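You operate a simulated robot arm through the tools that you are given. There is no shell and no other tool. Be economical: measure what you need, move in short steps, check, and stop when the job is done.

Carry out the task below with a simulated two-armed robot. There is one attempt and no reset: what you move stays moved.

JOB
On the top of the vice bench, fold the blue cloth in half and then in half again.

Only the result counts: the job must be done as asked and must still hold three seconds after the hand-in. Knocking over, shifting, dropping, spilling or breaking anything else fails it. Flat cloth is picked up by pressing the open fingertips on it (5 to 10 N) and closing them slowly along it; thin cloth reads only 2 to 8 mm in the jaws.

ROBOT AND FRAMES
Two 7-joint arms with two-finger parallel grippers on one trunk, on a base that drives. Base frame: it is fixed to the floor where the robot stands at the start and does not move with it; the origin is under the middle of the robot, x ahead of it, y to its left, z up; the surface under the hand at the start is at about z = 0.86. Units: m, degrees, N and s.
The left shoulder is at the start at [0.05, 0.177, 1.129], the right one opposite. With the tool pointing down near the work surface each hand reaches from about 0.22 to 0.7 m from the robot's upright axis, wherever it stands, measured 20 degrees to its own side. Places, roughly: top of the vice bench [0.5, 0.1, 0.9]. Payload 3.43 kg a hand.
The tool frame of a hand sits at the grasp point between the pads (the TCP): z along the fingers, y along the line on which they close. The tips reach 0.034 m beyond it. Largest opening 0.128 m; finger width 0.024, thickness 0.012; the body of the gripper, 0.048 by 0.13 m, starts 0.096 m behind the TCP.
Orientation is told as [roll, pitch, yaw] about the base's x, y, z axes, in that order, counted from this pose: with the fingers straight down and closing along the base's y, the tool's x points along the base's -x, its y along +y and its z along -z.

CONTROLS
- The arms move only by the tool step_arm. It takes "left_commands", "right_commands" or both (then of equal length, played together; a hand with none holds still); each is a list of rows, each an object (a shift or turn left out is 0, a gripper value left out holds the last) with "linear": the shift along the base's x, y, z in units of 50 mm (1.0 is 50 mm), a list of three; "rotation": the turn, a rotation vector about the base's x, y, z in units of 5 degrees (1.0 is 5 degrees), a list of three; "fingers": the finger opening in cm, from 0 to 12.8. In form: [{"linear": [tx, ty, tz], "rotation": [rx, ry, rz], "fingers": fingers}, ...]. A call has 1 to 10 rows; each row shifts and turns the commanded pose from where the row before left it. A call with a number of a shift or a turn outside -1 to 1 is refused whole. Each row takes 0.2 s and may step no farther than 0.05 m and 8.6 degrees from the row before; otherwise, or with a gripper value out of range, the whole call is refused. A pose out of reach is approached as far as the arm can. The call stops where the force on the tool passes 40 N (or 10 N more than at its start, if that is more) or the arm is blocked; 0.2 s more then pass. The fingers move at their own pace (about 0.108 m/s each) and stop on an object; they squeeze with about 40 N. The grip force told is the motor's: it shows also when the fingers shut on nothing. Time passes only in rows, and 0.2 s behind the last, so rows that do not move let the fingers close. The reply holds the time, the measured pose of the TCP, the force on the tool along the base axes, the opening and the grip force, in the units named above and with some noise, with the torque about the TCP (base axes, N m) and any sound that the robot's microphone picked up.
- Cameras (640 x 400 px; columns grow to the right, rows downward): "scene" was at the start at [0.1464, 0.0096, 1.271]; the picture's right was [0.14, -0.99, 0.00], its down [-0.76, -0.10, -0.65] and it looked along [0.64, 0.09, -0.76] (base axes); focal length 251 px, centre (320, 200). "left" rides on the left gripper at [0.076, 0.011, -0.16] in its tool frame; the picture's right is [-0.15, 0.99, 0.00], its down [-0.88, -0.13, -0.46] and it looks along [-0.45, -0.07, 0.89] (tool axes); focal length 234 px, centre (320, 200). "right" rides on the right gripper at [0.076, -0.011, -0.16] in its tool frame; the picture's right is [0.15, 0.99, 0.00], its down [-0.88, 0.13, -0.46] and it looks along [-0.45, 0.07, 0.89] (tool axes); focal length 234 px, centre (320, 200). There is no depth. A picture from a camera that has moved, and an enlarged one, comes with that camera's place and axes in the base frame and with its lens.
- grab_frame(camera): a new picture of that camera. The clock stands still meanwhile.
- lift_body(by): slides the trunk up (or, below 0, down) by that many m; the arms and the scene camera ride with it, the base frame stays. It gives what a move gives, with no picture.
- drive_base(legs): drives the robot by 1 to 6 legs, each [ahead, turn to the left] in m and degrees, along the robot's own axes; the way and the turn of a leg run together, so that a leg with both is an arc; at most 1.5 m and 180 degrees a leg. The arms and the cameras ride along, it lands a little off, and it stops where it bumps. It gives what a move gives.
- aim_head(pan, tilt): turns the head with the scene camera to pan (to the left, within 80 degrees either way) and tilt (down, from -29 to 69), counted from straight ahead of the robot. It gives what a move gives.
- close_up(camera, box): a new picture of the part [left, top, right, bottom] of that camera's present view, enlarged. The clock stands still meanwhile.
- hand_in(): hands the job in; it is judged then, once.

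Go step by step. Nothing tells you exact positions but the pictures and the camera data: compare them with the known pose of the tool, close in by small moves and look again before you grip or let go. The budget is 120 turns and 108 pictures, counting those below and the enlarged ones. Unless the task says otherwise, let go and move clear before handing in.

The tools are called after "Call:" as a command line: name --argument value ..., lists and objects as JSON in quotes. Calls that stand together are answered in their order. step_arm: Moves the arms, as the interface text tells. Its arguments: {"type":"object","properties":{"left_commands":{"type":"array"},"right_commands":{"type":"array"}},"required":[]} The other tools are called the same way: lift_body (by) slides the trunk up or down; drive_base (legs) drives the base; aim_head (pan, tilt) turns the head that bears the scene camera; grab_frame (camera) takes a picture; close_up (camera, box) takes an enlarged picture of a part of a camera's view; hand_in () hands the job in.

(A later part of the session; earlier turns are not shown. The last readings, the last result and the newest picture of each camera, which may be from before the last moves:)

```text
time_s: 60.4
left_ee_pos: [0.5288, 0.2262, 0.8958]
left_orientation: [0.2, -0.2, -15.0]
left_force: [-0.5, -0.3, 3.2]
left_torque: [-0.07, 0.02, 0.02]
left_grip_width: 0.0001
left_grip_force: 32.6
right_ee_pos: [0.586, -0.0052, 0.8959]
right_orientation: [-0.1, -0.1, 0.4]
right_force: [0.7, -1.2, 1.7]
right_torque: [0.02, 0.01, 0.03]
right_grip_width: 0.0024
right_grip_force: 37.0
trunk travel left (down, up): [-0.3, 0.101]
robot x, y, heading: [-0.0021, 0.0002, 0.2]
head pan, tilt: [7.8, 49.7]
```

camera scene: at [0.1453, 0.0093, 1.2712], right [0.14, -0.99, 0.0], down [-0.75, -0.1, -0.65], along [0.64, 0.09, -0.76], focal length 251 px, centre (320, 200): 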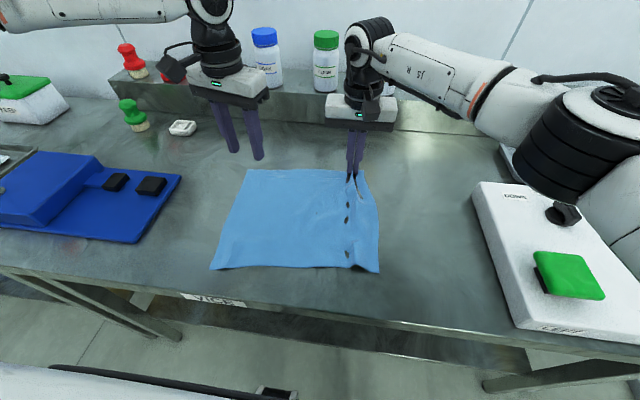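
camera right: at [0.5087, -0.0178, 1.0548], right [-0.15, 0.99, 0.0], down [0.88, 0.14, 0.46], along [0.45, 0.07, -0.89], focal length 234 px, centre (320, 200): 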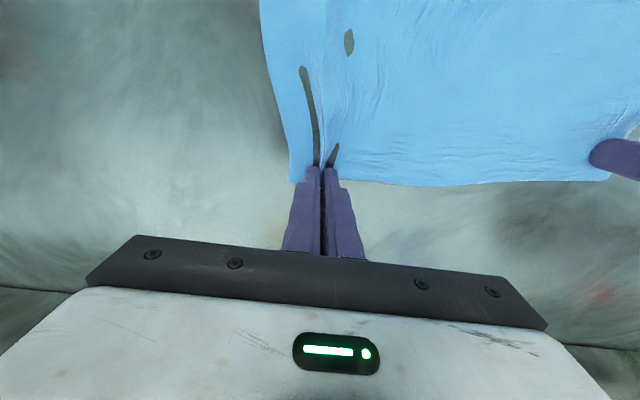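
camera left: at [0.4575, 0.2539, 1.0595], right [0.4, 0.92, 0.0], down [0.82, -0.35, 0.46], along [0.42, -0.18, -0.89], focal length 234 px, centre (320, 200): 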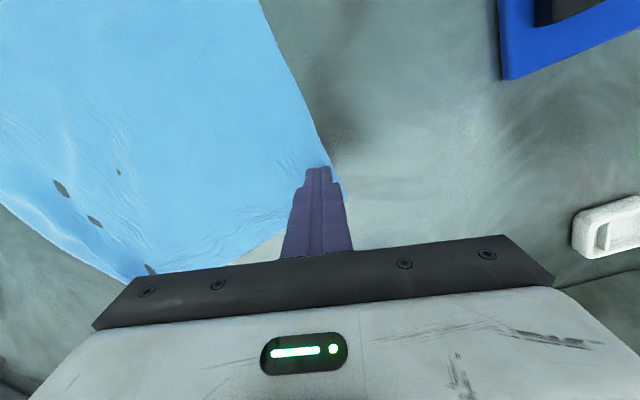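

Call:
step_arm --left_commands '[{"linear": [0, 0, -0.01]}, {"linear": [0.02, 0.17, 0]}, {"linear": [0.02, 0.17, 0]}, {"linear": [0.02, 0.17, 0]}, {"linear": [0.02, 0.17, 0]}, {"linear": [0.02, 0.12, 0]}, {}]' --right_commands '[{"linear": [0, 0.05, 0]}, {"linear": [-0.02, 0.17, 0]}, {"linear": [-0.02, 0.17, 0]}, {"linear": [-0.02, 0.17, 0]}, {"linear": [-0.02, 0.14, 0]}, {}, {}]'

Call:
grab_frame --camera "left"

Call:
grab_frame --camera "scene"

```text
time_s: 62.0
left_ee_pos: [0.5359, 0.2682, 0.8951]
left_orientation: [0.3, -0.2, -15.0]
left_force: [-0.6, -3.7, 14.8]
left_torque: [-0.13, 0.03, 0.04]
left_grip_width: 0.0002
left_grip_force: 33.3
right_ee_pos: [0.5844, 0.0297, 0.8993]
right_orientation: [0.0, -0.3, 0.3]
right_force: [0.5, 0.7, 0.4]
right_torque: [0.02, -0.04, -0.03]
right_grip_width: 0.0025
right_grip_force: 37.4
trunk travel left (down, up): [-0.3, 0.101]
robot x, y, heading: [-0.0023, 0.0006, -0.3]
head pan, tilt: [7.8, 49.7]
```

```text
45 pictures are left
camera left: at [0.4633, 0.2956, 1.0544], right [0.4, 0.92, 0.0], down [0.82, -0.36, 0.46], along [0.42, -0.18, -0.89], focal length 234 px, centre (320, 200)
```

left: 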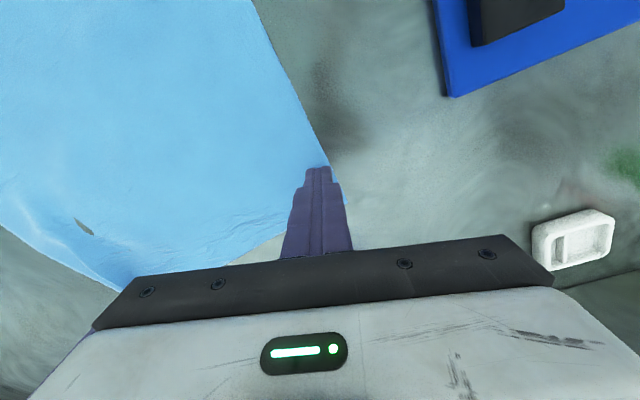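

```text
44 pictures are left
camera scene: at [0.1451, 0.0086, 1.2712], right [0.14, -0.99, 0.0], down [-0.75, -0.1, -0.65], along [0.64, 0.09, -0.76], focal length 251 px, centre (320, 200)
```

scene: 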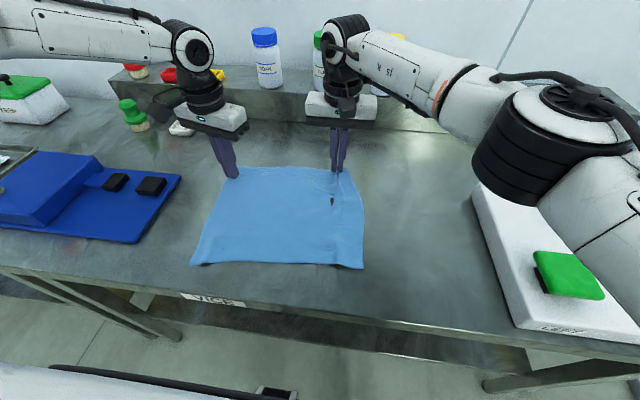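

The cloth followed. Now I lift the left hand, straighten its yaw, open to 5 cm and set it about 4 cm inside the corner.

Call:
step_arm --left_commands '[{"linear": [0, 0, 0.6]}, {"linear": [0, 0, 0.2], "rotation": [0, 0, 1], "fingers": 5}, {"rotation": [0, 0, 1]}, {"linear": [0, -0.2, 0], "rotation": [0, 0, 1]}, {"linear": [0.16, -0.26, -0.2]}, {"linear": [0, 0, -0.3]}, {"linear": [0, 0, -0.2]}, {}]'

Call:
grab_frame --camera "left"

```text
time_s: 63.8
left_ee_pos: [0.542, 0.2434, 0.8973]
left_orientation: [0.2, -0.1, 0.0]
left_force: [-0.1, -0.1, 0.0]
left_torque: [-0.02, 0.03, -0.03]
left_grip_width: 0.05
left_grip_force: 0.0
right_ee_pos: [0.5858, 0.0302, 0.8978]
right_orientation: [-0.1, -0.1, 0.3]
right_force: [0.1, -0.8, 0.0]
right_torque: [0.02, -0.01, 0.03]
right_grip_width: 0.0024
right_grip_force: 36.4
trunk travel left (down, up): [-0.3, 0.101]
robot x, y, heading: [-0.0036, 0.0019, -0.1]
head pan, tilt: [7.8, 49.7]
```

```text
43 pictures are left
camera left: at [0.4656, 0.2543, 1.0571], right [0.15, 0.99, 0.0], down [0.88, -0.13, 0.46], along [0.45, -0.06, -0.89], focal length 234 px, centre (320, 200)
```

left: 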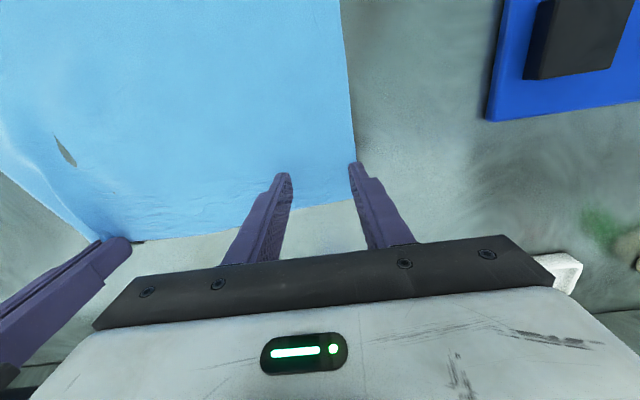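

Call:
step_arm --left_commands '[{"linear": [0, 0, 0.1], "fingers": 4.2}, {"linear": [0, -0.16, 0]}, {"linear": [0, 0, -0.1]}, {"linear": [0, 0, -0.03]}, {}]'

Call:
grab_frame --camera "left"

```text
time_s: 65.0
left_ee_pos: [0.5388, 0.2391, 0.8982]
left_orientation: [0.0, -0.1, 0.0]
left_force: [0.2, 0.6, 0.2]
left_torque: [0.03, 0.0, 0.01]
left_grip_width: 0.042
left_grip_force: 0.1
left hand out of reach, approached as far as the arm can: row 2
right_ee_pos: [0.584, 0.0301, 0.8977]
right_orientation: [-0.1, 0.0, 0.4]
right_force: [-0.2, 0.3, 0.1]
right_torque: [0.0, 0.01, -0.01]
right_grip_width: 0.0028
right_grip_force: 36.9
trunk travel left (down, up): [-0.3, 0.101]
robot x, y, heading: [0.0025, -0.0003, 0.0]
head pan, tilt: [7.8, 49.7]
```

```text
42 pictures are left
camera left: at [0.462, 0.2483, 1.0577], right [0.15, 0.99, 0.0], down [0.88, -0.13, 0.46], along [0.45, -0.06, -0.89], focal length 234 px, centre (320, 200)
```

left: 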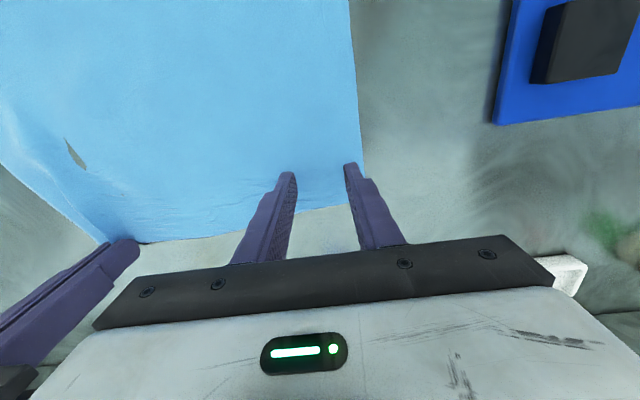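

Both left fingers are now on cloth with a margin. I press gently.

Call:
step_arm --left_commands '[{"linear": [0, 0, -0.04]}, {"linear": [0, 0, -0.015]}, {}]'

```text
time_s: 65.8
left_ee_pos: [0.5383, 0.2383, 0.897]
left_orientation: [0.1, -0.1, 0.0]
left_force: [0.1, -0.3, 0.6]
left_torque: [0.01, -0.04, 0.0]
left_grip_width: 0.0416
left_grip_force: 0.0
left hand out of reach, approached as far as the arm can: row 1
right_ee_pos: [0.5849, 0.0295, 0.8983]
right_orientation: [-0.1, -0.1, 0.3]
right_force: [0.9, 0.1, 0.5]
right_torque: [0.01, 0.0, -0.02]
right_grip_width: 0.0024
right_grip_force: 36.8
trunk travel left (down, up): [-0.3, 0.101]
robot x, y, heading: [0.0, -0.0005, -0.2]
head pan, tilt: [7.8, 49.7]
```

Call:
step_arm --left_commands '[{"linear": [-0.04, 0.02, -0.025]}, {"linear": [0, 0, -0.01]}, {}]'

```text
time_s: 66.6
left_ee_pos: [0.5379, 0.2397, 0.8963]
left_orientation: [0.1, -0.1, 0.0]
left_force: [1.2, -0.7, 3.8]
left_torque: [0.06, -0.07, -0.05]
left_grip_width: 0.0419
left_grip_force: 0.0
right_ee_pos: [0.5852, 0.0299, 0.8985]
right_orientation: [-0.1, -0.1, 0.3]
right_force: [0.6, 0.9, 0.2]
right_torque: [-0.02, 0.0, 0.01]
right_grip_width: 0.0026
right_grip_force: 36.6
trunk travel left (down, up): [-0.3, 0.101]
robot x, y, heading: [-0.0016, -0.0006, -0.0]
head pan, tilt: [7.8, 49.7]
```

Call:
step_arm --left_commands '[{"linear": [0, 0, -0.008], "fingers": 3.8}, {"fingers": 3.4}, {"fingers": 3.0}, {"fingers": 2.6}, {"fingers": 2.2}, {"fingers": 1.7}, {"fingers": 1.2}, {"fingers": 0.6}, {"fingers": 0}, {}]'

Call:
grab_frame --camera "left"

```text
time_s: 68.8
left_ee_pos: [0.5352, 0.2389, 0.8959]
left_orientation: [0.2, -0.1, 0.0]
left_force: [0.4, -2.2, 11.3]
left_torque: [-0.04, -0.07, -0.09]
left_grip_width: 0.0017
left_grip_force: 37.1
right_ee_pos: [0.5836, 0.0301, 0.8976]
right_orientation: [0.0, -0.1, 0.4]
right_force: [-1.0, 3.9, 0.4]
right_torque: [0.16, 0.02, -0.03]
right_grip_width: 0.0022
right_grip_force: 37.2
trunk travel left (down, up): [-0.3, 0.101]
robot x, y, heading: [-0.0036, -0.002, -0.1]
head pan, tilt: [7.8, 49.7]
```

```text
41 pictures are left
camera left: at [0.4595, 0.249, 1.0545], right [0.15, 0.99, 0.0], down [0.88, -0.13, 0.46], along [0.45, -0.06, -0.89], focal length 234 px, centre (320, 200)
```

left: 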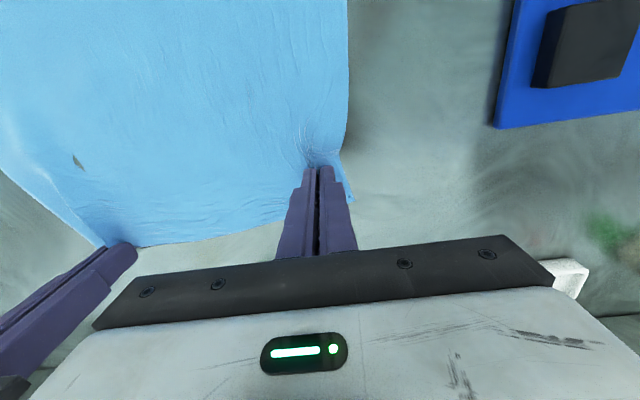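

Both hands hold the far edge. I now lift it in an arc toward me, tilting both hands progressively so that the fingers point forward.

Call:
step_arm --left_commands '[{"linear": [-0.16, -0.048, 0.24], "rotation": [0, -1, 0]}, {"linear": [-0.16, -0.048, 0.24], "rotation": [0, -1, 0]}, {"linear": [-0.16, -0.048, 0.2], "rotation": [0, -1, 0]}, {"linear": [-0.16, -0.048, 0.2], "rotation": [0, -1, 0]}, {"linear": [-0.16, -0.048, 0.16], "rotation": [0, -1, 0]}, {"linear": [-0.16, -0.048, 0.16], "rotation": [0, -1, 0]}, {"linear": [-0.16, -0.048, 0.12], "rotation": [0, -1, 0]}, {"linear": [-0.16, -0.048, 0.12], "rotation": [0, -1, 0]}, {"linear": [-0.16, -0.048, 0.08], "rotation": [0, -1, 0]}, {"linear": [-0.16, -0.048, 0.08], "rotation": [0, -1, 0]}]' --right_commands '[{"linear": [-0.22, -0.056, 0.24], "rotation": [0, -1, 0]}, {"linear": [-0.22, -0.056, 0.24], "rotation": [0, -1, 0]}, {"linear": [-0.22, -0.056, 0.2], "rotation": [0, -1, 0]}, {"linear": [-0.22, -0.056, 0.2], "rotation": [0, -1, 0]}, {"linear": [-0.22, -0.056, 0.16], "rotation": [0, -1, 0]}, {"linear": [-0.22, -0.056, 0.16], "rotation": [0, -1, 0]}, {"linear": [-0.22, -0.056, 0.12], "rotation": [0, -1, 0]}, {"linear": [-0.22, -0.056, 0.12], "rotation": [0, -1, 0]}, {"linear": [-0.22, -0.056, 0.08], "rotation": [0, -1, 0]}, {"linear": [-0.22, -0.056, 0.08], "rotation": [0, -1, 0]}]'

Call:
grab_frame --camera "scene"

```text
time_s: 71.0
left_ee_pos: [0.4569, 0.2157, 0.9728]
left_orientation: [0.0, -50.0, 0.1]
left_force: [0.3, -5.8, -0.5]
left_torque: [0.01, 0.02, -0.27]
left_grip_width: 0.0018
left_grip_force: 36.4
right_ee_pos: [0.4751, 0.0015, 0.9771]
right_orientation: [-0.3, -50.2, 0.5]
right_force: [-0.1, 6.1, -0.3]
right_torque: [0.18, -0.03, 0.13]
right_grip_width: 0.0024
right_grip_force: 36.9
trunk travel left (down, up): [-0.3, 0.101]
robot x, y, heading: [-0.0011, -0.0007, 0.1]
head pan, tilt: [7.8, 49.7]
```

```text
40 pictures are left
camera scene: at [0.1463, 0.0099, 1.2711], right [0.14, -0.99, 0.0], down [-0.76, -0.1, -0.65], along [0.64, 0.09, -0.76], focal length 251 px, centre (320, 200)
```

scene: 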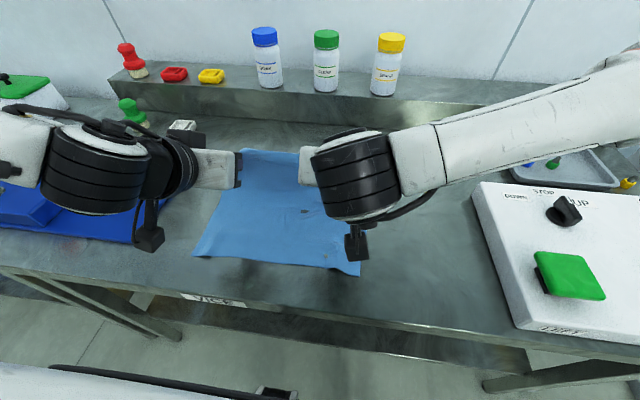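

Both hold with light tension. I drive the robot straight back 0.1 m, which carries the edge further toward me.

Call:
drive_base --legs '[[-0.1, 0]]'

Call:
grab_frame --camera "scene"

```text
time_s: 72.1
left_ee_pos: [0.3588, 0.2143, 0.9736]
left_orientation: [0.2, -49.9, -0.1]
left_force: [0.6, -5.2, -0.1]
left_torque: [-0.05, 0.01, -0.24]
left_grip_width: 0.0019
left_grip_force: 36.4
right_ee_pos: [0.3754, 0.0009, 0.978]
right_orientation: [-0.5, -50.0, 0.3]
right_force: [-0.2, 5.9, 0.7]
right_torque: [0.17, -0.02, 0.12]
right_grip_width: 0.0024
right_grip_force: 37.0
trunk travel left (down, up): [-0.3, 0.101]
robot x, y, heading: [-0.0964, 0.0002, -0.3]
head pan, tilt: [7.8, 49.7]
```

```text
39 pictures are left
camera scene: at [0.0474, 0.0094, 1.2712], right [0.13, -0.99, 0.0], down [-0.75, -0.1, -0.65], along [0.64, 0.09, -0.76], focal length 251 px, centre (320, 200)
```

scene: 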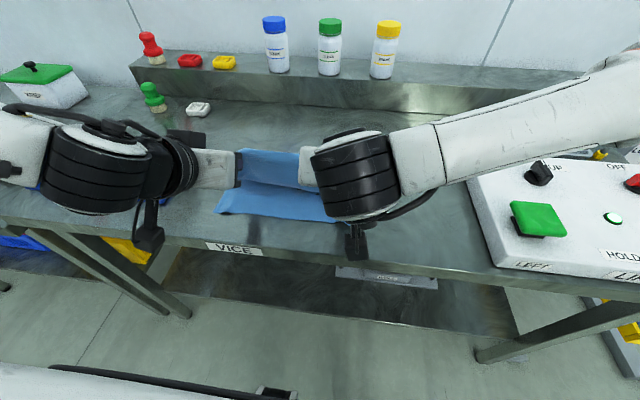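

Call:
step_arm --left_commands '[{"linear": [0, 0, -0.28]}, {"linear": [0, 0, -0.28]}, {"linear": [0, 0, -0.28]}, {"linear": [0, 0, -0.28]}, {"linear": [0, 0, -0.2]}, {}]' --right_commands '[{"linear": [0, 0, -0.28]}, {"linear": [0, 0, -0.28]}, {"linear": [0, 0, -0.28]}, {"linear": [0, 0, -0.28]}, {"linear": [0, 0, -0.28]}, {}]'

Call:
drive_base --legs '[[-0.05, 0]]'

Call:
grab_frame --camera "scene"

```text
time_s: 73.5
left_ee_pos: [0.3585, 0.2143, 0.9076]
left_orientation: [0.2, -49.9, -0.1]
left_force: [-0.7, -6.0, -1.0]
left_torque: [-0.05, 0.03, -0.28]
left_grip_width: 0.0019
left_grip_force: 36.3
right_ee_pos: [0.3773, -0.0013, 0.9053]
right_orientation: [-0.5, -50.1, 0.4]
right_force: [0.1, 6.1, 1.1]
right_torque: [0.23, -0.01, 0.16]
right_grip_width: 0.0026
right_grip_force: 37.2
trunk travel left (down, up): [-0.3, 0.101]
robot x, y, heading: [-0.0966, -0.0021, 0.0]
head pan, tilt: [7.8, 49.7]
```

```text
time_s: 74.5
left_ee_pos: [0.3066, 0.2155, 0.9086]
left_orientation: [0.2, -49.9, -0.1]
left_force: [0.0, -6.3, -1.8]
left_torque: [-0.03, 0.01, -0.23]
left_grip_width: 0.0019
left_grip_force: 36.8
right_ee_pos: [0.3278, 0.001, 0.9064]
right_orientation: [-0.3, -50.1, 0.6]
right_force: [-0.4, 6.8, 1.3]
right_torque: [0.17, -0.03, 0.14]
right_grip_width: 0.0026
right_grip_force: 36.9
trunk travel left (down, up): [-0.3, 0.101]
robot x, y, heading: [-0.1485, -0.0004, -0.0]
head pan, tilt: [7.8, 49.7]
```

```text
38 pictures are left
camera scene: at [-0.0022, 0.0097, 1.2712], right [0.13, -0.99, 0.0], down [-0.75, -0.1, -0.65], along [0.64, 0.09, -0.76], focal length 251 px, centre (320, 200)
```

scene: 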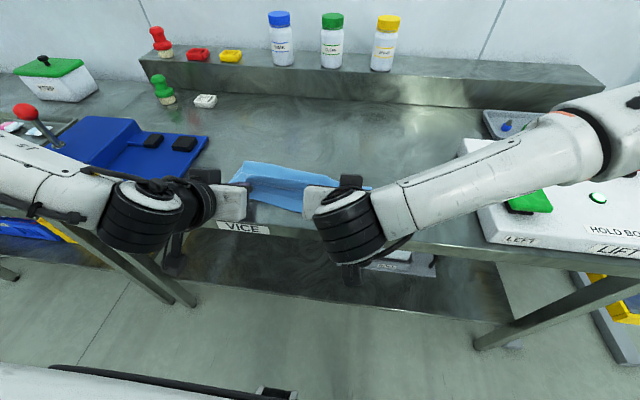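

Tips are just above the near edge at about x = 0.333 and 0.354. The cameras hang past the bench front, so I tilt further to -75° while lowering.

Call:
step_arm --left_commands '[{"linear": [-0.04, 0, -0.09], "rotation": [0, -1, 0]}, {"linear": [-0.04, 0, -0.09], "rotation": [0, -1, 0]}, {"linear": [-0.04, 0, -0.09], "rotation": [0, -1, 0]}, {"linear": [-0.04, 0, -0.09], "rotation": [0, -1, 0]}, {"linear": [-0.04, 0, -0.06], "rotation": [0, -1, 0]}, {}]' --right_commands '[{"linear": [-0.04, 0, -0.09], "rotation": [0, -1, 0]}, {"linear": [-0.04, 0, -0.09], "rotation": [0, -1, 0]}, {"linear": [-0.04, 0, -0.09], "rotation": [0, -1, 0]}, {"linear": [-0.04, 0, -0.09], "rotation": [0, -1, 0]}, {"linear": [-0.04, 0, -0.06], "rotation": [0, -1, 0]}, {}]'

Call:
aim_head --pan 10 --tilt 45

Call:
close_up --camera "scene" --box '[180, 100, 440, 270]'

```text
time_s: 75.9
left_ee_pos: [0.3072, 0.2367, 0.9188]
left_orientation: [0.1, -75.0, 0.0]
left_force: [-0.6, -0.5, -0.1]
left_torque: [-0.03, -0.01, -0.02]
left_grip_width: 0.0001
left_grip_force: 33.1
left hand out of reach, approached as far as the arm can: row 4, 5
right_ee_pos: [0.3186, 0.0007, 0.8859]
right_orientation: [-1.0, -75.5, 0.9]
right_force: [0.5, 1.5, 10.2]
right_torque: [0.1, -0.12, 0.0]
right_grip_width: 0.0024
right_grip_force: 37.2
trunk travel left (down, up): [-0.3, 0.101]
robot x, y, heading: [-0.1472, 0.0, 0.1]
head pan, tilt: [7.8, 49.7]
```

```text
time_s: 76.5
left_ee_pos: [0.3071, 0.2349, 0.9178]
left_orientation: [0.2, -74.8, -0.1]
left_force: [-0.2, 0.2, -0.6]
left_torque: [0.01, 0.0, -0.03]
left_grip_width: 0.0
left_grip_force: 33.3
right_ee_pos: [0.3186, 0.0006, 0.8852]
right_orientation: [-1.4, -75.1, 1.3]
right_force: [-0.5, 0.3, 6.2]
right_torque: [-0.02, -0.13, 0.05]
right_grip_width: 0.0022
right_grip_force: 37.8
trunk travel left (down, up): [-0.3, 0.101]
robot x, y, heading: [-0.1477, 0.002, -0.1]
head pan, tilt: [10.0, 45.0]
```

```text
2.35 times, centred on (310, 185) of scene
camera zoom: at [0.0016, 0.0133, 1.2775], right [0.17, -0.98, 0.0], down [-0.7, -0.12, -0.71], along [0.7, 0.12, -0.71], focal length 591 px, centre (344, 235)
```

zoom: 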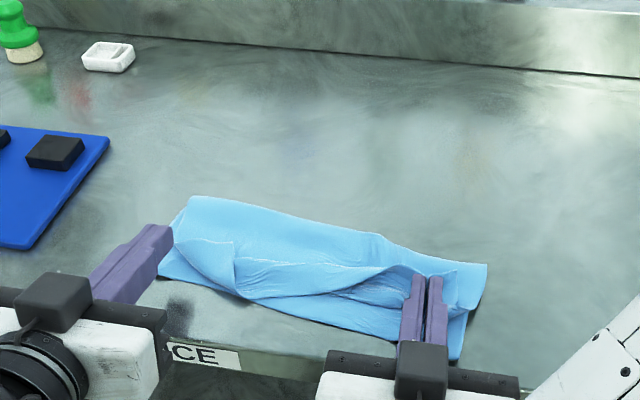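

The left slipped off when it hit its reach limit, but its part fell roughly in place; the right still holds. I open the right, pull both hands back along the fingers and look.

Call:
step_arm --left_commands '[{"linear": [-0.2, 0.3, 0.4]}, {"linear": [-0.2, 0.3, 0.5]}, {"linear": [-0.2, 0.3, 0.5], "rotation": [0, 1, 0]}, {"linear": [0, 0.3, 0.5], "rotation": [0, 1, 0]}, {"linear": [0, 0, 0.3], "rotation": [0, 1, 0]}, {"linear": [0, 0, 0.2], "rotation": [0, 1, 0]}, {"rotation": [0, 1, 0]}, {"rotation": [0, 1, 0]}]' --right_commands '[{"fingers": 1}, {"fingers": 2}, {"fingers": 2.5}, {"linear": [-0.5, 0, 0.15]}, {"linear": [-0.6, 0, 0.3]}, {"linear": [-0.4, -0.3, 0.5]}, {"linear": [0, -0.5, 0.6], "rotation": [0, 1, 0]}, {"linear": [0, -0.5, 0.6], "rotation": [0, 1, 0]}]'

Call:
close_up --camera "scene" --box '[180, 100, 440, 270]'

```text
time_s: 78.3
left_ee_pos: [0.3272, 0.3048, 1.0076]
left_orientation: [0.2, -45.1, 0.0]
left_force: [-0.1, -1.2, -0.1]
left_torque: [0.04, -0.04, 0.03]
left_grip_width: 0.0001
left_grip_force: 32.6
left hand out of reach, approached as far as the arm can: row 1, 2, 3
right_ee_pos: [0.2433, -0.0581, 0.9911]
right_orientation: [-0.7, -64.8, 0.8]
right_force: [0.2, -0.6, -0.4]
right_torque: [0.0, 0.02, 0.0]
right_grip_width: 0.025
right_grip_force: 0.0
right hand out of reach, approached as far as the arm can: row 8
trunk travel left (down, up): [-0.3, 0.101]
robot x, y, heading: [-0.1457, -0.0005, -0.1]
head pan, tilt: [10.0, 45.0]
```

```text
2.35 times, centred on (310, 185) of scene
camera zoom: at [0.0015, 0.0131, 1.2775], right [0.17, -0.98, 0.0], down [-0.7, -0.12, -0.71], along [0.7, 0.12, -0.71], focal length 591 px, centre (344, 235)
```

zoom: 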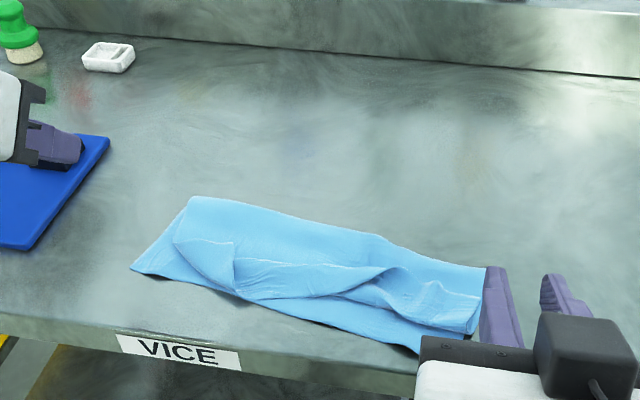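

The fold has formed with the upper edge somewhat wavy. I move the hands aside for a clear view.

Call:
step_arm --right_commands '[{"linear": [0, -0.6, 0.5], "rotation": [0, 1, 0]}, {"linear": [0.2, -0.8, 0.2], "rotation": [0, 1, 0]}, {"linear": [0.2, -0.8, 0], "rotation": [0, 1, 0]}, {"rotation": [0, 1, 0]}, {"rotation": [0, 1, 0]}, {"rotation": [0, 1, 0]}, {"rotation": [0, 1, 0]}, {"rotation": [0, 1, 0]}, {"rotation": [0, 1, 0]}, {"rotation": [0, 1, 0]}]' --left_commands '[{"linear": [0, 0, 0.2], "rotation": [0, 1, 0]}, {"linear": [0, 0.2, 0], "rotation": [0, 1, 0]}, {"rotation": [0, 1, 0]}, {"rotation": [0, 1, 0]}, {"rotation": [0, 1, 0]}, {"rotation": [0, 1, 0]}, {"rotation": [0, 1, 0]}, {"rotation": [0, 1, 0]}, {"rotation": [0, 1, 0]}, {}]'

Call:
close_up --camera "scene" --box '[210, 160, 390, 260]'

```text
time_s: 80.5
left_ee_pos: [0.3274, 0.3147, 1.0175]
left_orientation: [0.1, 0.2, 0.0]
left_force: [0.7, -0.8, 0.6]
left_torque: [0.0, -0.02, -0.02]
left_grip_width: 0.0
left_grip_force: 33.7
right_ee_pos: [0.2852, -0.1508, 1.0273]
right_orientation: [-0.1, -14.9, 0.3]
right_force: [-0.5, -0.1, 0.1]
right_torque: [-0.01, 0.03, -0.02]
right_grip_width: 0.0251
right_grip_force: 0.1
right hand out of reach, approached as far as the arm can: row 1, 2
trunk travel left (down, up): [-0.3, 0.101]
robot x, y, heading: [-0.1465, 0.0043, -0.1]
head pan, tilt: [10.0, 45.0]
```

```text
3.56 times, centred on (300, 210) of scene
camera zoom: at [0.0021, 0.0134, 1.2775], right [0.17, -0.98, 0.0], down [-0.7, -0.12, -0.71], along [0.7, 0.12, -0.71], focal length 893 px, centre (391, 164)
```

zoom: 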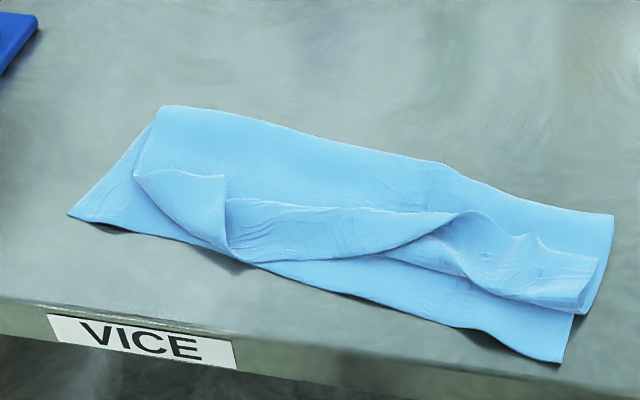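

The lower half is flat. The upper edge has a strip and left corner flipped back: corner tip at about (0.378, 0.185), strip edge at about (0.362, 0.113), roll at x≈0.32. Unfolding them toward me lands them on the near edge. I return the robot forward 0.1 m for comfortable reach.

Call:
step_arm --right_commands '[{"linear": [0, 0.5, 0.5], "rotation": [0, 1, 0], "fingers": 0}, {"linear": [0, 0.5, 0.5], "rotation": [0, 1, 0]}, {"rotation": [0, 1, 0]}]' --left_commands '[{"linear": [0, 0, 0.5]}, {"linear": [0, 0, 0.5]}, {}]'

Call:
drive_base --legs '[[0.1, 0]]'

Call:
aim_head --pan 10 --tilt 55

Call:
grab_frame --camera "scene"

```text
time_s: 81.3
left_ee_pos: [0.3278, 0.3153, 1.0663]
left_orientation: [0.0, 0.1, -0.1]
left_force: [0.0, -1.0, 0.1]
left_torque: [-0.01, 0.02, -0.04]
left_grip_width: 0.0001
left_grip_force: 33.1
right_ee_pos: [0.2842, -0.1016, 1.0786]
right_orientation: [-0.1, 0.0, 0.3]
right_force: [-0.4, 0.3, -0.5]
right_torque: [-0.01, -0.03, 0.02]
right_grip_width: 0.0
right_grip_force: 33.2
trunk travel left (down, up): [-0.3, 0.101]
robot x, y, heading: [-0.1495, 0.0003, 0.1]
head pan, tilt: [10.0, 45.0]
```

```text
time_s: 82.5
left_ee_pos: [0.4291, 0.3154, 1.0659]
left_orientation: [0.2, 0.1, -0.1]
left_force: [0.6, 0.1, -0.5]
left_torque: [0.0, 0.01, 0.01]
left_grip_width: 0.0001
left_grip_force: 32.7
right_ee_pos: [0.3841, -0.1025, 1.0778]
right_orientation: [0.0, 0.0, 0.2]
right_force: [-0.6, 0.8, -0.9]
right_torque: [-0.01, 0.04, -0.03]
right_grip_width: 0.0
right_grip_force: 32.6
trunk travel left (down, up): [-0.3, 0.101]
robot x, y, heading: [-0.0475, -0.004, 0.1]
head pan, tilt: [10.0, 45.0]
```

```text
time_s: 83.2
left_ee_pos: [0.4272, 0.3156, 1.0664]
left_orientation: [0.0, 0.1, -0.1]
left_force: [0.1, 0.6, -0.2]
left_torque: [0.0, -0.02, -0.01]
left_grip_width: 0.0
left_grip_force: 32.9
right_ee_pos: [0.3838, -0.1017, 1.0787]
right_orientation: [0.0, -0.1, 0.1]
right_force: [0.4, -0.3, -0.4]
right_torque: [0.04, -0.03, 0.0]
right_grip_width: 0.0001
right_grip_force: 32.6
trunk travel left (down, up): [-0.3, 0.101]
robot x, y, heading: [-0.0489, -0.0008, -0.1]
head pan, tilt: [10.0, 55.0]
```

```text
34 pictures are left
camera scene: at [0.0933, 0.0114, 1.2641], right [0.17, -0.99, 0.0], down [-0.81, -0.14, -0.57], along [0.57, 0.1, -0.82], focal length 251 px, centre (320, 200)
```

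scene: 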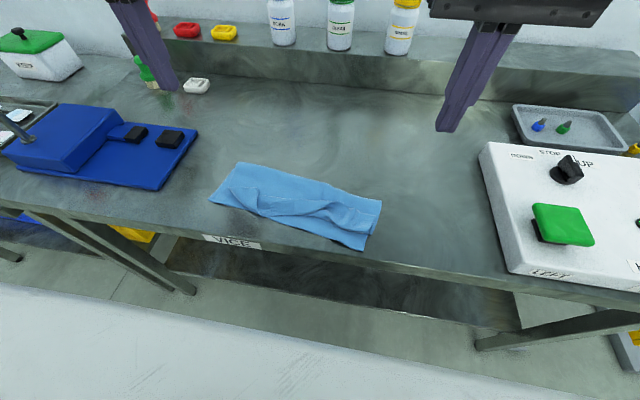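

Now the left hand, fingers spread 7 cm, goes over the flipped strip to drag its free edge toward me.

Call:
step_arm --left_commands '[{"linear": [-0.284, -0.664, -0.464], "fingers": 7}, {"linear": [-0.284, -0.664, -0.464]}, {"linear": [-0.284, -0.664, -0.464]}, {"linear": [-0.284, -0.664, -0.464]}, {"linear": [-0.284, -0.664, -0.464]}, {"linear": [0, 0, -0.6]}, {}]'

Call:
grab_frame --camera "left"

```text
time_s: 84.8
left_ee_pos: [0.3609, 0.1479, 0.9187]
left_orientation: [0.1, 0.1, 0.0]
left_force: [0.1, 0.1, -0.8]
left_torque: [0.04, 0.0, 0.01]
left_grip_width: 0.0699
left_grip_force: 0.0
right_ee_pos: [0.3838, -0.1028, 1.0782]
right_orientation: [0.0, -0.1, 0.2]
right_force: [-0.4, 0.0, 0.5]
right_torque: [0.01, 0.03, -0.01]
right_grip_width: 0.0
right_grip_force: 32.9
trunk travel left (down, up): [-0.3, 0.101]
robot x, y, heading: [-0.0483, -0.0005, -0.1]
head pan, tilt: [10.0, 55.0]
```

```text
33 pictures are left
camera left: at [0.284, 0.1579, 1.0782], right [0.15, 0.99, 0.0], down [0.88, -0.13, 0.45], along [0.45, -0.07, -0.89], focal length 234 px, centre (320, 200)
```

left: 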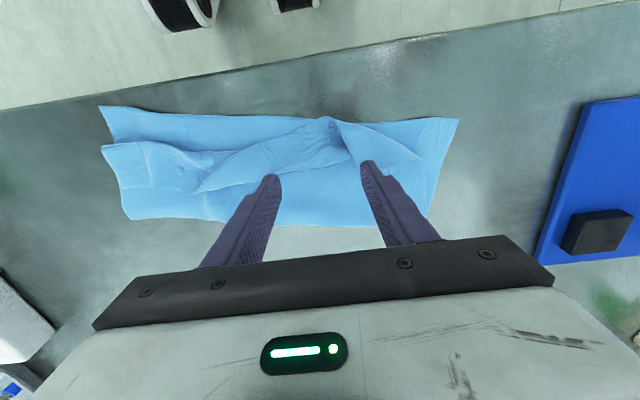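

Call:
close_up --camera "left" --box '[90, 90, 470, 240]'

```text
1.68 times, centred on (280, 165) of left
camera zoom: at [0.284, 0.1579, 1.0782], right [0.15, 0.99, 0.0], down [0.88, -0.13, 0.45], along [0.45, -0.07, -0.89], focal length 394 px, centre (387, 259)
```

zoom: 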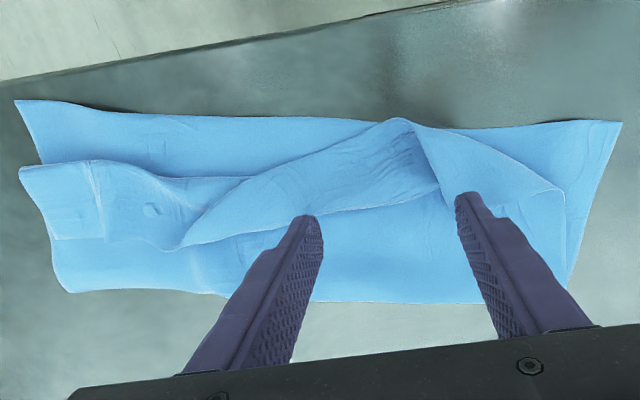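

The view is clear: both prongs are at the free edges of the strip and of the corner flap. I shift slightly toward me, lower until light contact, then drag.

Call:
step_arm --left_commands '[{"linear": [-0.14, 0, 0]}, {"linear": [0, 0, -0.3]}, {"linear": [0, 0, -0.06]}, {"linear": [0, 0, -0.03]}, {}]'

```text
time_s: 86.0
left_ee_pos: [0.3514, 0.1483, 0.8999]
left_orientation: [0.1, 0.0, -0.1]
left_force: [-0.2, 0.4, 0.8]
left_torque: [0.0, 0.0, 0.01]
left_grip_width: 0.07
left_grip_force: 0.1
right_ee_pos: [0.3843, -0.1025, 1.079]
right_orientation: [0.0, -0.1, 0.2]
right_force: [0.0, -0.2, -0.6]
right_torque: [0.0, 0.02, 0.01]
right_grip_width: 0.0
right_grip_force: 33.1
trunk travel left (down, up): [-0.3, 0.101]
robot x, y, heading: [-0.0451, 0.0002, -0.3]
head pan, tilt: [10.0, 55.0]
```

Call:
step_arm --left_commands '[{"linear": [0, 0, -0.04]}, {"linear": [-0.2, 0, 0]}, {"linear": [-0.2, 0.02, 0]}, {"linear": [-0.2, 0.04, 0]}, {}]'

Call:
grab_frame --camera "left"

```text
time_s: 87.2
left_ee_pos: [0.3199, 0.1505, 0.8974]
left_orientation: [0.2, 0.1, -0.1]
left_force: [0.4, -1.1, 0.7]
left_torque: [-0.04, -0.02, 0.0]
left_grip_width: 0.07
left_grip_force: 0.1
right_ee_pos: [0.3839, -0.1032, 1.079]
right_orientation: [-0.1, -0.1, 0.2]
right_force: [-0.7, -1.0, -0.1]
right_torque: [-0.01, -0.01, 0.02]
right_grip_width: 0.0
right_grip_force: 32.5
trunk travel left (down, up): [-0.3, 0.101]
robot x, y, heading: [-0.0464, -0.001, -0.1]
head pan, tilt: [10.0, 55.0]
```

```text
31 pictures are left
camera left: at [0.2439, 0.1613, 1.0571], right [0.15, 0.99, 0.0], down [0.88, -0.13, 0.45], along [0.45, -0.07, -0.89], focal length 234 px, centre (320, 200)
```

left: 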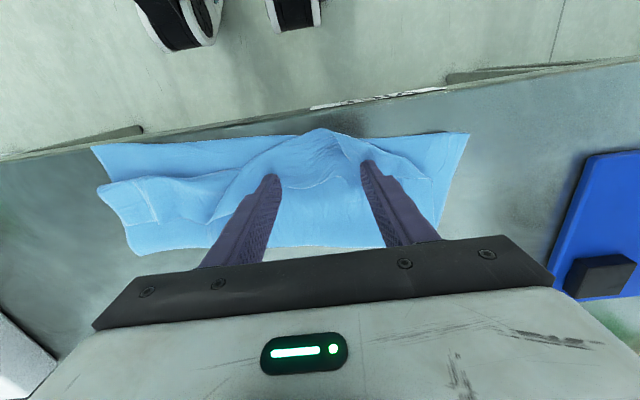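

The strip is rolling over as wanted. I continue the drag a little further, then lift.

Call:
step_arm --left_commands '[{"linear": [-0.2, 0.04, 0]}, {"linear": [-0.2, 0.04, 0]}, {"linear": [-0.2, 0.04, 0]}, {}, {"linear": [0, 0, 0.4]}, {"linear": [0.5, 0, 0.7]}, {"linear": [0.7, 0, 0.3]}, {}]'

Call:
grab_frame --camera "left"

Call:
close_up --camera "scene" --box '[190, 140, 400, 270]'

```text
time_s: 89.0
left_ee_pos: [0.3502, 0.1566, 0.9697]
left_orientation: [0.3, 0.1, -0.1]
left_force: [-0.2, 0.8, -1.3]
left_torque: [0.01, 0.03, 0.0]
left_grip_width: 0.0702
left_grip_force: 0.1
right_ee_pos: [0.3835, -0.1026, 1.0786]
right_orientation: [0.0, -0.2, 0.3]
right_force: [0.4, 0.1, 0.7]
right_torque: [0.01, 0.0, -0.01]
right_grip_width: 0.0001
right_grip_force: 33.3
trunk travel left (down, up): [-0.3, 0.101]
robot x, y, heading: [-0.0467, 0.0007, -0.1]
head pan, tilt: [10.0, 55.0]
```

```text
30 pictures are left
camera left: at [0.2737, 0.1669, 1.1286], right [0.15, 0.99, 0.0], down [0.88, -0.13, 0.45], along [0.45, -0.07, -0.89], focal length 234 px, centre (320, 200)
```

left: 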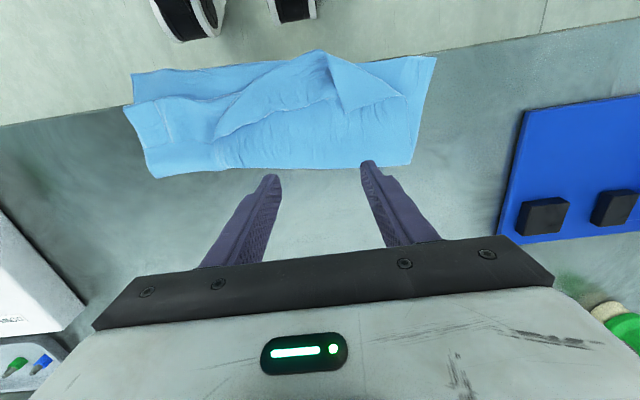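

```text
3.05 times, centred on (295, 205) of scene
camera zoom: at [0.0931, 0.0114, 1.2641], right [0.17, -0.99, 0.0], down [-0.81, -0.14, -0.57], along [0.57, 0.1, -0.82], focal length 765 px, centre (396, 185)
```

zoom: 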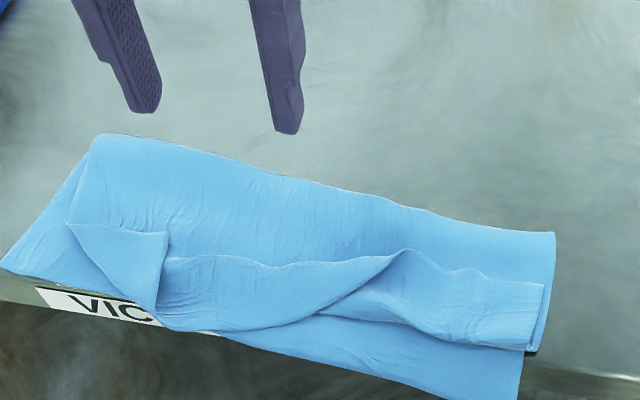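

Oops: the whole cloth slid toward me and now overhangs the bench front. I pull it back: pressing both hands on the pile near the crease and dragging away from me, which should move it as one piece.

Call:
step_arm --left_commands '[{"linear": [0, 0.5, 0], "fingers": 3}, {"linear": [-0.1, 0.56, 0]}, {}, {"linear": [0, 0, -0.5]}, {"linear": [0, 0, -0.6]}, {"linear": [0, 0, -0.26]}, {}]' --right_commands '[{"linear": [-0.2, 0.5, -0.4], "fingers": 3}, {"linear": [-0.2, 0.7, -0.5]}, {"linear": [-0.2, 0.7, -0.5]}, {"linear": [-0.2, 0.76, -0.5]}, {"linear": [-0.2, 0, -0.8]}, {"linear": [0, 0, -0.8]}, {}]'

Call:
grab_frame --camera "scene"

```text
time_s: 90.6
left_ee_pos: [0.3457, 0.2116, 0.9001]
left_orientation: [0.1, 0.1, -0.1]
left_force: [0.2, 0.7, 0.3]
left_torque: [-0.03, 0.0, 0.0]
left_grip_width: 0.03
left_grip_force: 0.0
right_ee_pos: [0.3347, 0.0291, 0.9056]
right_orientation: [0.1, -0.1, 0.3]
right_force: [-0.5, 0.0, 0.1]
right_torque: [-0.01, -0.02, 0.03]
right_grip_width: 0.0299
right_grip_force: 0.0
trunk travel left (down, up): [-0.3, 0.101]
robot x, y, heading: [-0.0494, -0.0022, -0.4]
head pan, tilt: [10.0, 55.0]
```

```text
28 pictures are left
camera scene: at [0.0932, 0.0114, 1.2641], right [0.17, -0.99, 0.0], down [-0.81, -0.14, -0.57], along [0.57, 0.1, -0.82], focal length 251 px, centre (320, 200)
```

scene: 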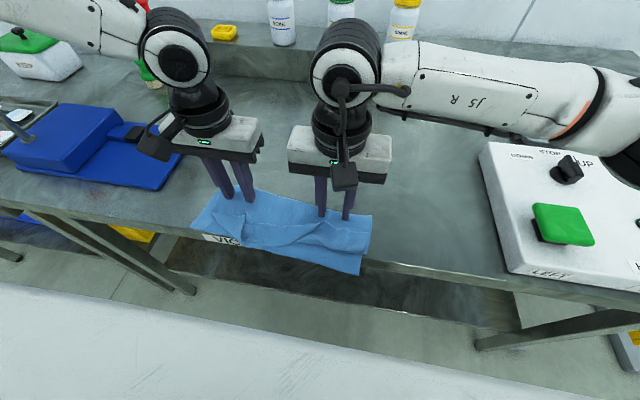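

Call:
step_arm --left_commands '[{"linear": [0, 0, -0.04]}, {"linear": [0, 0, -0.02]}, {}]' --right_commands '[{"linear": [0, 0, -0.12]}, {"linear": [0, 0, -0.04]}, {}]'

```text
time_s: 91.4
left_ee_pos: [0.3443, 0.2125, 0.8977]
left_orientation: [0.2, 0.2, 0.0]
left_force: [-0.3, 0.2, -0.3]
left_torque: [0.02, -0.01, 0.0]
left_grip_width: 0.0299
left_grip_force: 0.1
right_ee_pos: [0.3338, 0.0311, 0.8966]
right_orientation: [-0.1, -0.1, 0.3]
right_force: [0.4, -0.4, 0.1]
right_torque: [-0.02, 0.0, 0.01]
right_grip_width: 0.0299
right_grip_force: 0.1
trunk travel left (down, up): [-0.3, 0.101]
robot x, y, heading: [-0.0455, -0.0018, -0.2]
head pan, tilt: [10.0, 55.0]
```

Call:
step_arm --left_commands '[{"linear": [0, 0, -0.02]}, {"linear": [0, 0, -0.02]}, {}]' --right_commands '[{"linear": [0, 0, -0.02]}, {"linear": [0, 0, -0.015]}, {}]'

```text
time_s: 92.2
left_ee_pos: [0.3447, 0.212, 0.8973]
left_orientation: [0.2, 0.1, 0.0]
left_force: [0.1, 1.0, 1.1]
left_torque: [0.02, -0.01, -0.02]
left_grip_width: 0.03
left_grip_force: 0.2
right_ee_pos: [0.3347, 0.0312, 0.8967]
right_orientation: [0.0, -0.3, 0.3]
right_force: [0.7, -3.1, 12.4]
right_torque: [-0.11, 0.0, 0.01]
right_grip_width: 0.03
right_grip_force: 0.0
trunk travel left (down, up): [-0.3, 0.101]
robot x, y, heading: [-0.0462, 0.0007, -0.0]
head pan, tilt: [10.0, 55.0]
```

Call:
step_arm --left_commands '[{"linear": [0, 0, -0.02]}, {"linear": [0.12, 0, 0]}, {"linear": [0.24, 0, 0]}, {"linear": [0.24, 0, 0]}, {"linear": [0.24, 0, 0]}, {}]' --right_commands '[{"linear": [0, 0, 0.004]}, {"linear": [0.12, 0, 0]}, {"linear": [0.24, 0, 0]}, {"linear": [0.24, 0, 0]}, {"linear": [0.24, 0, 0]}, {}]'

Call:
close_up --camera "scene" --box '[160, 120, 400, 280]'

```text
time_s: 93.6
left_ee_pos: [0.3857, 0.211, 0.8963]
left_orientation: [0.1, 0.0, -0.2]
left_force: [-2.6, 0.0, 10.3]
left_torque: [0.13, 0.11, 0.03]
left_grip_width: 0.0298
left_grip_force: 0.1
right_ee_pos: [0.3746, 0.0306, 0.8962]
right_orientation: [-0.1, -0.1, 0.2]
right_force: [-3.6, -0.4, 7.7]
right_torque: [0.0, 0.1, 0.03]
right_grip_width: 0.0298
right_grip_force: 0.0
trunk travel left (down, up): [-0.3, 0.101]
robot x, y, heading: [-0.0473, -0.0014, -0.1]
head pan, tilt: [10.0, 55.0]
```

```text
2.50 times, centred on (280, 200) of scene
camera zoom: at [0.0917, 0.011, 1.2643], right [0.17, -0.99, 0.0], down [-0.81, -0.14, -0.57], along [0.57, 0.1, -0.82], focal length 628 px, centre (420, 200)
```

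zoom: 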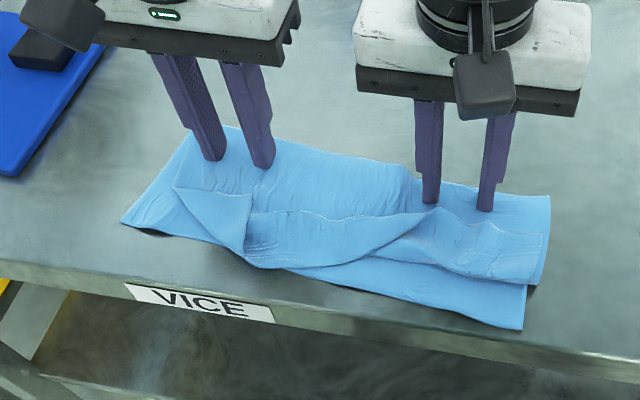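

The whole pile follows. I continue another 7 cm and then lift off.

Call:
step_arm --left_commands '[{"linear": [0.24, 0, 0]}, {"linear": [0.24, 0, 0]}, {"linear": [0.24, 0, 0]}, {"linear": [0.24, 0, 0]}, {"linear": [0.24, 0, 0]}, {"linear": [0.24, 0, 0]}, {}]' --right_commands '[{"linear": [0.26, 0, 0]}, {"linear": [0.26, 0, 0]}, {"linear": [0.26, 0, 0]}, {"linear": [0.26, 0, 0]}, {"linear": [0.26, 0, 0]}, {"linear": [0.26, 0, 0]}, {}]'

Call:
close_up --camera "scene" --box '[160, 100, 400, 260]'

```text
time_s: 95.2
left_ee_pos: [0.4564, 0.2114, 0.8966]
left_orientation: [0.3, 0.0, -0.1]
left_force: [-2.1, -0.1, 2.3]
left_torque: [0.03, 0.0, 0.01]
left_grip_width: 0.0299
left_grip_force: 0.0
right_ee_pos: [0.4517, 0.0304, 0.8958]
right_orientation: [-0.1, -0.2, 0.3]
right_force: [-3.7, 0.0, 15.2]
right_torque: [0.07, 0.11, -0.02]
right_grip_width: 0.0301
right_grip_force: 0.1
trunk travel left (down, up): [-0.3, 0.101]
robot x, y, heading: [-0.0479, 0.0026, -0.2]
head pan, tilt: [10.0, 55.0]
```

```text
2.50 times, centred on (280, 180) of scene
camera zoom: at [0.0915, 0.0112, 1.2643], right [0.17, -0.99, 0.0], down [-0.81, -0.14, -0.58], along [0.57, 0.1, -0.82], focal length 628 px, centre (420, 250)
```

zoom: 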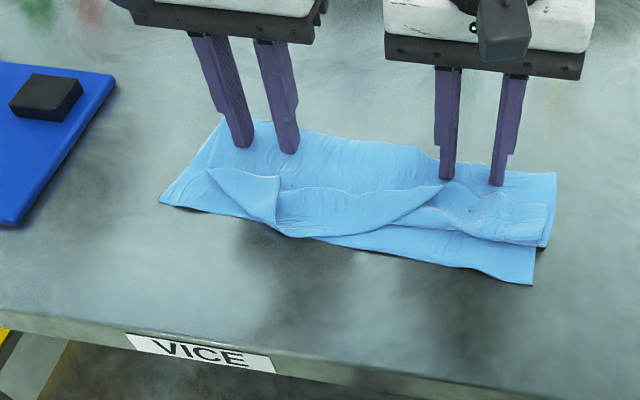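

The cloth is safely back on the bench. The right hand stays pressing as an anchor while the left moves over the flipped corner tip at about (0.412, 0.19).

Call:
step_arm --left_commands '[{"linear": [0, 0, 0.6]}, {"linear": [-0.5, -0.2, 0], "fingers": 4}, {"linear": [-0.5, -0.26, 0]}, {"linear": [0, 0, -0.3]}, {}]' --right_commands '[{"linear": [0, 0, 0.01]}, {}, {}, {}, {}]'

Call:
grab_frame --camera "left"

```text
time_s: 96.4
left_ee_pos: [0.4058, 0.1868, 0.9101]
left_orientation: [0.2, 0.0, 0.0]
left_force: [0.5, 1.0, -0.1]
left_torque: [0.02, -0.04, 0.0]
left_grip_width: 0.04
left_grip_force: 0.1
right_ee_pos: [0.452, 0.031, 0.8955]
right_orientation: [0.0, -0.1, 0.2]
right_force: [-2.2, -0.6, 16.8]
right_torque: [0.02, 0.14, -0.03]
right_grip_width: 0.0297
right_grip_force: 0.1
trunk travel left (down, up): [-0.3, 0.101]
robot x, y, heading: [-0.0449, 0.0017, -0.0]
head pan, tilt: [10.0, 55.0]
```

```text
25 pictures are left
camera left: at [0.3294, 0.1972, 1.069], right [0.15, 0.99, 0.0], down [0.88, -0.13, 0.46], along [0.45, -0.07, -0.89], focal length 234 px, centre (320, 200)
```

left: 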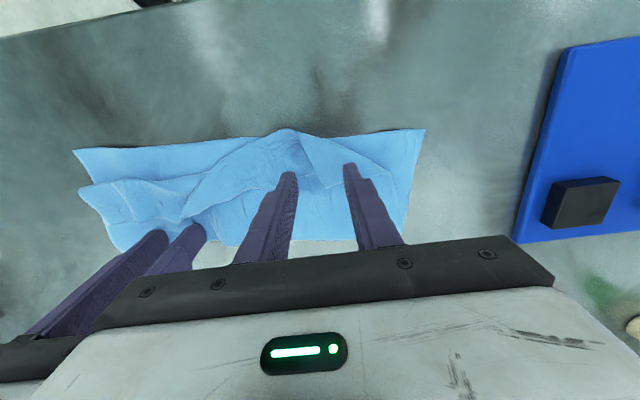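

The tip lies between the fingers. I lower to light contact and close.

Call:
step_arm --left_commands '[{"linear": [0.04, 0, -0.2]}, {"linear": [0, 0, -0.05]}, {}]'

```text
time_s: 97.2
left_ee_pos: [0.4106, 0.1876, 0.8991]
left_orientation: [0.0, 0.1, -0.2]
left_force: [0.6, -0.8, 0.6]
left_torque: [0.02, 0.04, -0.02]
left_grip_width: 0.0399
left_grip_force: 0.0
right_ee_pos: [0.4523, 0.0291, 0.8964]
right_orientation: [0.0, -0.1, 0.1]
right_force: [-2.9, -0.8, 17.4]
right_torque: [0.05, 0.13, 0.0]
right_grip_width: 0.0298
right_grip_force: 0.1
trunk travel left (down, up): [-0.3, 0.101]
robot x, y, heading: [-0.0457, -0.0029, -0.0]
head pan, tilt: [10.0, 55.0]
```

Call:
step_arm --left_commands '[{"linear": [0, 0, -0.03]}, {"fingers": 3.4}, {"fingers": 2.8}, {"fingers": 2.2}, {"fingers": 1.6}, {"fingers": 1.0}, {"fingers": 0.5}, {"fingers": 0}, {}]'

Call:
close_up --camera "left" --box '[60, 100, 460, 270]'

```text
time_s: 99.2
left_ee_pos: [0.4096, 0.1883, 0.8971]
left_orientation: [0.1, 0.0, -0.1]
left_force: [-0.3, 0.5, 5.4]
left_torque: [0.07, 0.02, 0.02]
left_grip_width: 0.0019
left_grip_force: 36.8
right_ee_pos: [0.452, 0.0307, 0.8957]
right_orientation: [0.0, -0.1, 0.2]
right_force: [-1.3, -0.2, 16.5]
right_torque: [0.05, 0.08, 0.0]
right_grip_width: 0.0298
right_grip_force: 0.1
trunk travel left (down, up): [-0.3, 0.101]
robot x, y, heading: [-0.0449, -0.0003, 0.1]
head pan, tilt: [10.0, 55.0]
```

```text
1.60 times, centred on (260, 185) of left
camera zoom: at [0.3332, 0.1979, 1.056], right [0.15, 0.99, 0.0], down [0.88, -0.13, 0.46], along [0.45, -0.07, -0.89], focal length 375 px, centre (416, 224)
```

zoom: 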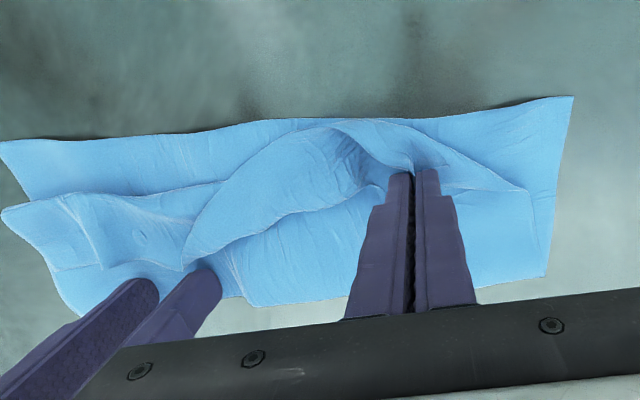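

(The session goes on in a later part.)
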